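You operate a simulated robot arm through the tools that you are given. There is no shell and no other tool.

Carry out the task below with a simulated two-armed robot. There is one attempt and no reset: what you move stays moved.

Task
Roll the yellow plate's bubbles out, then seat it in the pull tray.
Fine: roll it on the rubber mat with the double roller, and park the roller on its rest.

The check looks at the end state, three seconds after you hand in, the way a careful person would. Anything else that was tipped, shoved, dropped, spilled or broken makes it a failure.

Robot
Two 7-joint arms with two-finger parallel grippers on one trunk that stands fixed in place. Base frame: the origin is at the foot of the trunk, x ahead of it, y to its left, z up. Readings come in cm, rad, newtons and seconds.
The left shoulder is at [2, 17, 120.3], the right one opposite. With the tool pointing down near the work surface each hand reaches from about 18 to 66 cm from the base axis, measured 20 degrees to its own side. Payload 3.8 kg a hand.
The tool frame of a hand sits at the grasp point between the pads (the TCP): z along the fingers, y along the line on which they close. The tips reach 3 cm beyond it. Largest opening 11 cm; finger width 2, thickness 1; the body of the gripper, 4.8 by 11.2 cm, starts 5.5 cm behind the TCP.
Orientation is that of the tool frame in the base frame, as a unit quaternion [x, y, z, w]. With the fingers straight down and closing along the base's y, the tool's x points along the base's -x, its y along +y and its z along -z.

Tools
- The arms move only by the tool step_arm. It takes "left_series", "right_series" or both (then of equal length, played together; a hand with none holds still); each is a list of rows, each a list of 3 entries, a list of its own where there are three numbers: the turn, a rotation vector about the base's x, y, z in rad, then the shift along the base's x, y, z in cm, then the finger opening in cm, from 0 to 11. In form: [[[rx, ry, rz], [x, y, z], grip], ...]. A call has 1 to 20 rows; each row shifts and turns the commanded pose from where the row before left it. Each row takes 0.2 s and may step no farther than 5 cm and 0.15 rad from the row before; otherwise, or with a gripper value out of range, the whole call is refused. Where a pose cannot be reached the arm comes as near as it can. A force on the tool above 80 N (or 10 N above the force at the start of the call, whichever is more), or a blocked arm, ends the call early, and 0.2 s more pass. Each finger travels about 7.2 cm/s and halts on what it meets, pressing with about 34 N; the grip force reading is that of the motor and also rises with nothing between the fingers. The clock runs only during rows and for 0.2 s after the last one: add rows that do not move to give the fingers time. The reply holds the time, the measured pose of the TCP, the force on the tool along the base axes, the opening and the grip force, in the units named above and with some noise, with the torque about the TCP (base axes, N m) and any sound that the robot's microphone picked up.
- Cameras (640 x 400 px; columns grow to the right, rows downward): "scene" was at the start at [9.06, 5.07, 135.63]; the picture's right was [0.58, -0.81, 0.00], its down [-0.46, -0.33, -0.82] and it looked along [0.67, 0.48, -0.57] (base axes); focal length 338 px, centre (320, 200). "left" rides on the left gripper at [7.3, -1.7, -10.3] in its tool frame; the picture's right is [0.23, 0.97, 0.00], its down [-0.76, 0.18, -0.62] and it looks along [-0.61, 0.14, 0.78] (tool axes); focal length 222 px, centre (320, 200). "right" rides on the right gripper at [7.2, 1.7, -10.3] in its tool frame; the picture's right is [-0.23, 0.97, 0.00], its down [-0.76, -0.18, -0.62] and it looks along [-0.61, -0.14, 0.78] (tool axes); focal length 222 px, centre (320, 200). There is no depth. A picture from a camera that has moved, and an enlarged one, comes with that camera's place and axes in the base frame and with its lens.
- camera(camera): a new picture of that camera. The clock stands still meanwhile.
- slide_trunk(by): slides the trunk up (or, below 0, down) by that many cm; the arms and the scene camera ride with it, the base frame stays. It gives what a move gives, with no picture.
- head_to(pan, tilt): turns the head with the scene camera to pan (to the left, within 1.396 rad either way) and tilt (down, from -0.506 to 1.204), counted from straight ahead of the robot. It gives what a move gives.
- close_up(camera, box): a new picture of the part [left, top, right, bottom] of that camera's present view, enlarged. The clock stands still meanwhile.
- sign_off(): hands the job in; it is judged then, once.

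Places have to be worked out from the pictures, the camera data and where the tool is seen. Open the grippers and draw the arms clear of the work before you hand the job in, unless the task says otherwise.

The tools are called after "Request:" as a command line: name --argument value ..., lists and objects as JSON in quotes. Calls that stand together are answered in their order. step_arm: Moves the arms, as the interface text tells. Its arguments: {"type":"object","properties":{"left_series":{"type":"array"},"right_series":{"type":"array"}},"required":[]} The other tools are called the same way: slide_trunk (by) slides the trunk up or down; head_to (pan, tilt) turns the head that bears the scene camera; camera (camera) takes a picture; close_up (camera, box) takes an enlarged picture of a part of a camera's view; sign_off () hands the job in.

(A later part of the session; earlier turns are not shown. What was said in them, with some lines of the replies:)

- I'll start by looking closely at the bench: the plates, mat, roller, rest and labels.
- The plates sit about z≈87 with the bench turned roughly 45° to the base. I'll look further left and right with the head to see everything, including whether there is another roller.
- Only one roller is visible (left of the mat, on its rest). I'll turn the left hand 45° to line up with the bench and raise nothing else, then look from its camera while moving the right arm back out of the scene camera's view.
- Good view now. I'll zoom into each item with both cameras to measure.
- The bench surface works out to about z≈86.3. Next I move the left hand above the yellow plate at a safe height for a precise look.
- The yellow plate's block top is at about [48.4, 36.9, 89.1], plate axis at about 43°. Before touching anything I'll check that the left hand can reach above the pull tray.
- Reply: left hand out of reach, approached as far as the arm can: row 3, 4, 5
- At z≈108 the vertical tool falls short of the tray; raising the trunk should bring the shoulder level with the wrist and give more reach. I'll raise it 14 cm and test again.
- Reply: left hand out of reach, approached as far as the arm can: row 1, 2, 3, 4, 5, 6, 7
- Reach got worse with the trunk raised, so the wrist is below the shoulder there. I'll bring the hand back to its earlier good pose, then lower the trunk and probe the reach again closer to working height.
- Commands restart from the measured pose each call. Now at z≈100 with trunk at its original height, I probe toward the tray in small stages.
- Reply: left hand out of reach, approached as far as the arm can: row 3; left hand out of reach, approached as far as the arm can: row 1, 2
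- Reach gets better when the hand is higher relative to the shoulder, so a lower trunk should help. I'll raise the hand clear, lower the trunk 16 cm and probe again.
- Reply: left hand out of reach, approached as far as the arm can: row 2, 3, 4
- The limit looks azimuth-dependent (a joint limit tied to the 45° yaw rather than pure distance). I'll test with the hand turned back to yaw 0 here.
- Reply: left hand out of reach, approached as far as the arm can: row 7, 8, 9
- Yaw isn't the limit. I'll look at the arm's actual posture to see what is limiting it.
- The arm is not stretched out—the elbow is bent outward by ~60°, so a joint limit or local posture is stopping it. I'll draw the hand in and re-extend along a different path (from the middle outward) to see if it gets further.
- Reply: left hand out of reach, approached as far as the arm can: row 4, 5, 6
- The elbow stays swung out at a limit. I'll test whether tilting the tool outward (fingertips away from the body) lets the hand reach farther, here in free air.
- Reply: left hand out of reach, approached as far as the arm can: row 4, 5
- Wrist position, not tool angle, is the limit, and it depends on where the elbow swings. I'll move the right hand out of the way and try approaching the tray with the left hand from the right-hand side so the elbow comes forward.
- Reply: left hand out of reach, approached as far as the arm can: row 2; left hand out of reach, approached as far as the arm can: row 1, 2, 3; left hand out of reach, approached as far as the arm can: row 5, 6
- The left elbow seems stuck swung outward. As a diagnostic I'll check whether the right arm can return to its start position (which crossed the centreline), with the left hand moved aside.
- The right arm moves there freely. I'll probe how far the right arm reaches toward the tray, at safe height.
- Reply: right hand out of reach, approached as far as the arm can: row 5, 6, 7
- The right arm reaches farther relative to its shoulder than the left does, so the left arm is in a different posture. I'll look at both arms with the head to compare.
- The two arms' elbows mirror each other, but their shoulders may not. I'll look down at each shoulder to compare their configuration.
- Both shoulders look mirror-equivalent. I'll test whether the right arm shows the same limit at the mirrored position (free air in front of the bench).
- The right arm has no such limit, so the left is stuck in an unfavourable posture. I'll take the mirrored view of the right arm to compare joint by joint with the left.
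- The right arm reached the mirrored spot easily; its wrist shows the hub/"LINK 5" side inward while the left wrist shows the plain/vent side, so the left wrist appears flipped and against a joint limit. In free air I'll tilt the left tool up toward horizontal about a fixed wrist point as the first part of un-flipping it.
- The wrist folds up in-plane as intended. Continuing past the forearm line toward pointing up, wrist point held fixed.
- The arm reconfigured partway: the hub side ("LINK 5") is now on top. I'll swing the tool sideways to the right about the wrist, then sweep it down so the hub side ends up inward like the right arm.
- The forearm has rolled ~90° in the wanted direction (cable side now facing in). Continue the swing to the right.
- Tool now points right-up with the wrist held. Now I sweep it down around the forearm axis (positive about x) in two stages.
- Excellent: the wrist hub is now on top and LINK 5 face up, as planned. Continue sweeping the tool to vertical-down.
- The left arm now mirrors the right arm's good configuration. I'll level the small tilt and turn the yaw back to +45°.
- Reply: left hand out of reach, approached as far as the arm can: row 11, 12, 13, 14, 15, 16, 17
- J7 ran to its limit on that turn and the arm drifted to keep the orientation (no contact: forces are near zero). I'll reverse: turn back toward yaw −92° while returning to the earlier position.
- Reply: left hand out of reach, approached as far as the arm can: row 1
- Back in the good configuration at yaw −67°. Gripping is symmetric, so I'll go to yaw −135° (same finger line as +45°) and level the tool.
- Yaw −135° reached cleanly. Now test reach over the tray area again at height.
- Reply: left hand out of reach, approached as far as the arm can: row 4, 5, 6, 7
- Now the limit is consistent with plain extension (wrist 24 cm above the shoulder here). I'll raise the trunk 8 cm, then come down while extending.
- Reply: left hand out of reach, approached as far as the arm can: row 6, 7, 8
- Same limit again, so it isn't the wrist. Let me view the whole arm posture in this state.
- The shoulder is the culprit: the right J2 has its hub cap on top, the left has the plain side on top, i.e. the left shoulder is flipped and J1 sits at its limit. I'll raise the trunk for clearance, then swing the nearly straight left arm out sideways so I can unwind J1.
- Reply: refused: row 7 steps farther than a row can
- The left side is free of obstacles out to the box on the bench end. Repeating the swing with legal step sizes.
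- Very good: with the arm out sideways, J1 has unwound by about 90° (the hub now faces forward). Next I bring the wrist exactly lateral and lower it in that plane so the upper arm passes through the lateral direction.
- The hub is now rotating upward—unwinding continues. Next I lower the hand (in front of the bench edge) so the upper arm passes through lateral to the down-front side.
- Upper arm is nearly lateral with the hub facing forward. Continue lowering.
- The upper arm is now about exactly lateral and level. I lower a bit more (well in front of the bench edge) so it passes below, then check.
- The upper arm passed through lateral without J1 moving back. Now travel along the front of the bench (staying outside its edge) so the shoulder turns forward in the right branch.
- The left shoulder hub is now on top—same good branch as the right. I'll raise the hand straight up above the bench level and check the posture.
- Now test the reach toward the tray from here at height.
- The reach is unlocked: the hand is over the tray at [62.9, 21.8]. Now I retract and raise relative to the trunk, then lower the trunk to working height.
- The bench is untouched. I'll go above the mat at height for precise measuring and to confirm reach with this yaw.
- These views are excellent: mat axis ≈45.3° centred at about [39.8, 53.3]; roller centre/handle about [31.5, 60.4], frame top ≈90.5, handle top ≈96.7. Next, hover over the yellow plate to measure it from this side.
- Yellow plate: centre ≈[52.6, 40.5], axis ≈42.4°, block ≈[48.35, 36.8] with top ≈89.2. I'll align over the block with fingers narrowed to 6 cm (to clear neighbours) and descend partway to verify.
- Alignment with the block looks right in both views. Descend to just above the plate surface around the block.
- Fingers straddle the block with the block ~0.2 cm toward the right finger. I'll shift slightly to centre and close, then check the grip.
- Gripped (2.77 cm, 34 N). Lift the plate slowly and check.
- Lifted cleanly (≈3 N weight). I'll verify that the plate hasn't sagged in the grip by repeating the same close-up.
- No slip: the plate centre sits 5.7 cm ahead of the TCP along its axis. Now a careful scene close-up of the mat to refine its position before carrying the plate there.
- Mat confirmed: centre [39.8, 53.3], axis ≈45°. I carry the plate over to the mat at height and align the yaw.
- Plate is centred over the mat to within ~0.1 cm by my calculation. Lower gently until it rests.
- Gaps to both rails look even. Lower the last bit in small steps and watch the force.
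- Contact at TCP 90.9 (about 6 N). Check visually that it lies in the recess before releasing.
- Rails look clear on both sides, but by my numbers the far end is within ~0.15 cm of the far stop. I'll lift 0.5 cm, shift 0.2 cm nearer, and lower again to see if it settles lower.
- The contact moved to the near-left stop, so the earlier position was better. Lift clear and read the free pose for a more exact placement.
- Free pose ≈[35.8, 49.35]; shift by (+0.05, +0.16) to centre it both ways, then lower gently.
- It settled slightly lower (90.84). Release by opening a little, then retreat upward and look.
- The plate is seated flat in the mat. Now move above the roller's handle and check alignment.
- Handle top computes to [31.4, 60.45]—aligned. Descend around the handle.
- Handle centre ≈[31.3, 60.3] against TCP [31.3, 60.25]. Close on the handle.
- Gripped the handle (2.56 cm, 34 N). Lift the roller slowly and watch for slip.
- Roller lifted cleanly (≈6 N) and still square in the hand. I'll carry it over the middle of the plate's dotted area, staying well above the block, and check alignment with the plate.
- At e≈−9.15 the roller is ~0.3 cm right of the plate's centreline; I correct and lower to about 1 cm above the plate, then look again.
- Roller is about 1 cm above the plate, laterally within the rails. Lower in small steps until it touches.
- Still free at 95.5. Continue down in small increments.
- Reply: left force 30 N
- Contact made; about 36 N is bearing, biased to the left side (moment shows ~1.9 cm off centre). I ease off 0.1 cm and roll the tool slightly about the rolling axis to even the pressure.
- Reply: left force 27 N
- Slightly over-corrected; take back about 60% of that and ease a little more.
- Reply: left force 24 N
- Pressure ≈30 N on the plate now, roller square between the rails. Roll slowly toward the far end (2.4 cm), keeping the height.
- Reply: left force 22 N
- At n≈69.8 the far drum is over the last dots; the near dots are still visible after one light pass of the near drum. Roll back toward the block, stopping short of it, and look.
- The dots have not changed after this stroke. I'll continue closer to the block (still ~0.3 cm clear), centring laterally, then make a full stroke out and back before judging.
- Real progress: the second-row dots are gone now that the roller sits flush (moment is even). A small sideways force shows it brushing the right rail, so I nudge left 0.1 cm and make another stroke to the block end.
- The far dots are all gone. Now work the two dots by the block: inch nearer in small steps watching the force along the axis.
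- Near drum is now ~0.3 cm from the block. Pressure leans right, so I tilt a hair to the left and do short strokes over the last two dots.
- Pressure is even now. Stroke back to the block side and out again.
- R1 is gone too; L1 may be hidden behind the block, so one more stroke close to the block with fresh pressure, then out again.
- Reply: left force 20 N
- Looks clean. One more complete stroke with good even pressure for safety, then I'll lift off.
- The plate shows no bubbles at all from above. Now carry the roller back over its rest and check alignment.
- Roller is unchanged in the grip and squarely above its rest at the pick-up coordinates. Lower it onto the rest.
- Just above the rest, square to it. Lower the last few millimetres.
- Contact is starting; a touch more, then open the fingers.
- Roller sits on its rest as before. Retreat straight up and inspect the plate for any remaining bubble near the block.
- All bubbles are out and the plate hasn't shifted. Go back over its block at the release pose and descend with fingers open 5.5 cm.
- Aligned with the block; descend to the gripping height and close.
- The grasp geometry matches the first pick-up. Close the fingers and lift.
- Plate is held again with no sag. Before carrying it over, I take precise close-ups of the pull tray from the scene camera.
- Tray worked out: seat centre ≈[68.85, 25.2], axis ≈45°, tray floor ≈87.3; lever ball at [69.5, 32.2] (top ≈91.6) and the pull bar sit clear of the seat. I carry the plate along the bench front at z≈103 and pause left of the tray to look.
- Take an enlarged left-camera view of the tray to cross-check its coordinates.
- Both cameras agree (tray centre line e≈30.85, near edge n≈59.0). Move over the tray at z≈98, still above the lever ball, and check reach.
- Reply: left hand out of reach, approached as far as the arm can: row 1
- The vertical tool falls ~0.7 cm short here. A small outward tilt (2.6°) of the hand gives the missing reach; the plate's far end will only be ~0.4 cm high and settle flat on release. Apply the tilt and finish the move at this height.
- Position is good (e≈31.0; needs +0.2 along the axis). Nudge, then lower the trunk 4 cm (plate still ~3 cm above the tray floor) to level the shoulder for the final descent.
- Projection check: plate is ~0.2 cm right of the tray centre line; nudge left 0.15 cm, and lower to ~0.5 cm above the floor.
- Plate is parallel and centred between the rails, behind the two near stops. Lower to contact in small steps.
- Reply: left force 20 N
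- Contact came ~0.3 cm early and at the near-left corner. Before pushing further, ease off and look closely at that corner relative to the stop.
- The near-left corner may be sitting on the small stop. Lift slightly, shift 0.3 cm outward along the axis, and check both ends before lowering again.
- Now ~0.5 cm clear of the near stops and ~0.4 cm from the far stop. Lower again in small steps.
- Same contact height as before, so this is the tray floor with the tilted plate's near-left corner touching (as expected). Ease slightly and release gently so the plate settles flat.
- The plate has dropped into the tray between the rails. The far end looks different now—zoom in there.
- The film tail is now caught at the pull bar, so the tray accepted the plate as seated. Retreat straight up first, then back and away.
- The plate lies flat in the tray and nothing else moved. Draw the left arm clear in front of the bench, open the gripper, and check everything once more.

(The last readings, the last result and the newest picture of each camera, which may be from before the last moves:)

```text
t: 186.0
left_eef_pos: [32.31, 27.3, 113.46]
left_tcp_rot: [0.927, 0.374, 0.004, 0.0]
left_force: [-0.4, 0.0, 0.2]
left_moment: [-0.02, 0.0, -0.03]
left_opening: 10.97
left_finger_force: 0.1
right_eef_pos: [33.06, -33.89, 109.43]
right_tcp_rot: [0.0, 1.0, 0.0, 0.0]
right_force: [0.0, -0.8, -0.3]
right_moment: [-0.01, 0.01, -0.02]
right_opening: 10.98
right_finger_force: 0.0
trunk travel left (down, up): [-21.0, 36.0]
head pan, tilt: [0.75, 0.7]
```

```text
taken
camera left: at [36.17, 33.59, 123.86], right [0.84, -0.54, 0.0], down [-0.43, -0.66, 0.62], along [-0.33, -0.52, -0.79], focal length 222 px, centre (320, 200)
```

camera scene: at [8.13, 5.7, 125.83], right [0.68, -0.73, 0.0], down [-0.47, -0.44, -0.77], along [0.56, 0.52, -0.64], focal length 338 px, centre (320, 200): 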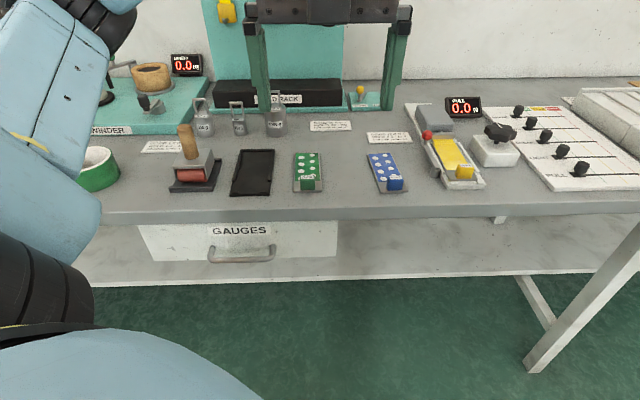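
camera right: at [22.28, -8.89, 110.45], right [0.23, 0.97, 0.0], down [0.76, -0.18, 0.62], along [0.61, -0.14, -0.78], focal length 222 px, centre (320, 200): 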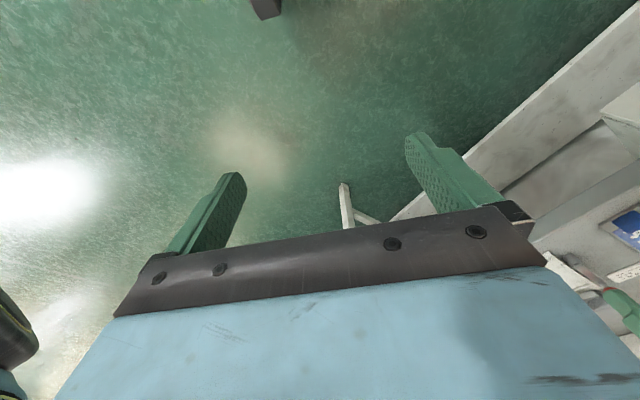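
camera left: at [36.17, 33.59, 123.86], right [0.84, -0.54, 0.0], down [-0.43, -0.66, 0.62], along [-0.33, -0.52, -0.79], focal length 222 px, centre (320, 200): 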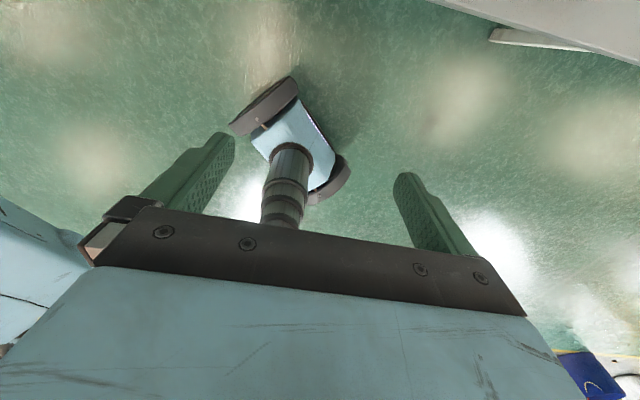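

Final close check of the roller on its rest and the plate in the tray before handing in.

Request:
close_up --camera "scene" --box '[150, 90, 310, 210]'

Request:
close_up --camera "scene" --box '[350, 90, 530, 210]'

```text
3.33 times, centred on (230, 150) of scene
camera zoom: at [8.13, 5.7, 125.83], right [0.68, -0.73, 0.0], down [-0.47, -0.44, -0.77], along [0.56, 0.52, -0.64], focal length 1127 px, centre (620, 367)
```

zoom: 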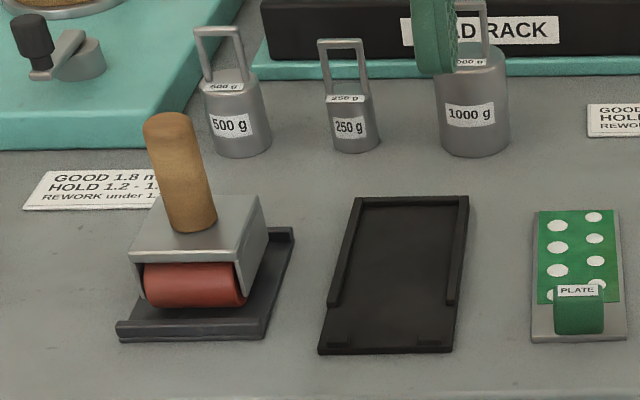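

```text
3.33 times, centred on (440, 150) of scene
camera zoom: at [8.13, 5.7, 125.83], right [0.68, -0.73, 0.0], down [-0.47, -0.44, -0.77], along [0.56, 0.52, -0.64], focal length 1127 px, centre (-80, 367)
```

zoom: 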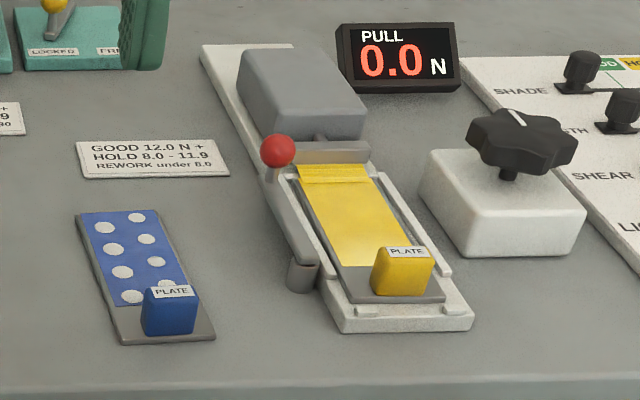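

The yellow plate is free of bubbles and lies flat in the pull tray. The roller is parked on its rest, the other items are where they were, and both grippers are open and clear, so I hand in.

Request:
sign_off

```text
The job is handed in.
```

The yellow plate's bubbles are rolled out and the plate is seated in the pull tray. The roller is back on its rest. I handed the job in, but no verdict has come back yet.

- **Rolling:** I rolled the plate on the rubber mat with the double roller until the camera showed no bubbles left.
- **Tray:** The plate lies flat between the rails, behind the two front stops. When it settled, the film tail lay up against the pull bar. I took that as a sign it is properly seated. I did not run a pull; the display still reads 0.0 N.
- **Rest of the bench:** The green and blue plates, the weights and the tray lever look unmoved in the last pictures. My arm hid part of the far left of the bench in those views. Both grippers are open and drawn clear.

The left arm could not reach the tray from its starting posture, so I swung it around in free air in front of and beside the bench first. Even then the upright hand fell about 0.7 cm short, so I placed the plate with the hand tilted about 2.6°. The far end dropped roughly 0.4 cm when I let go.
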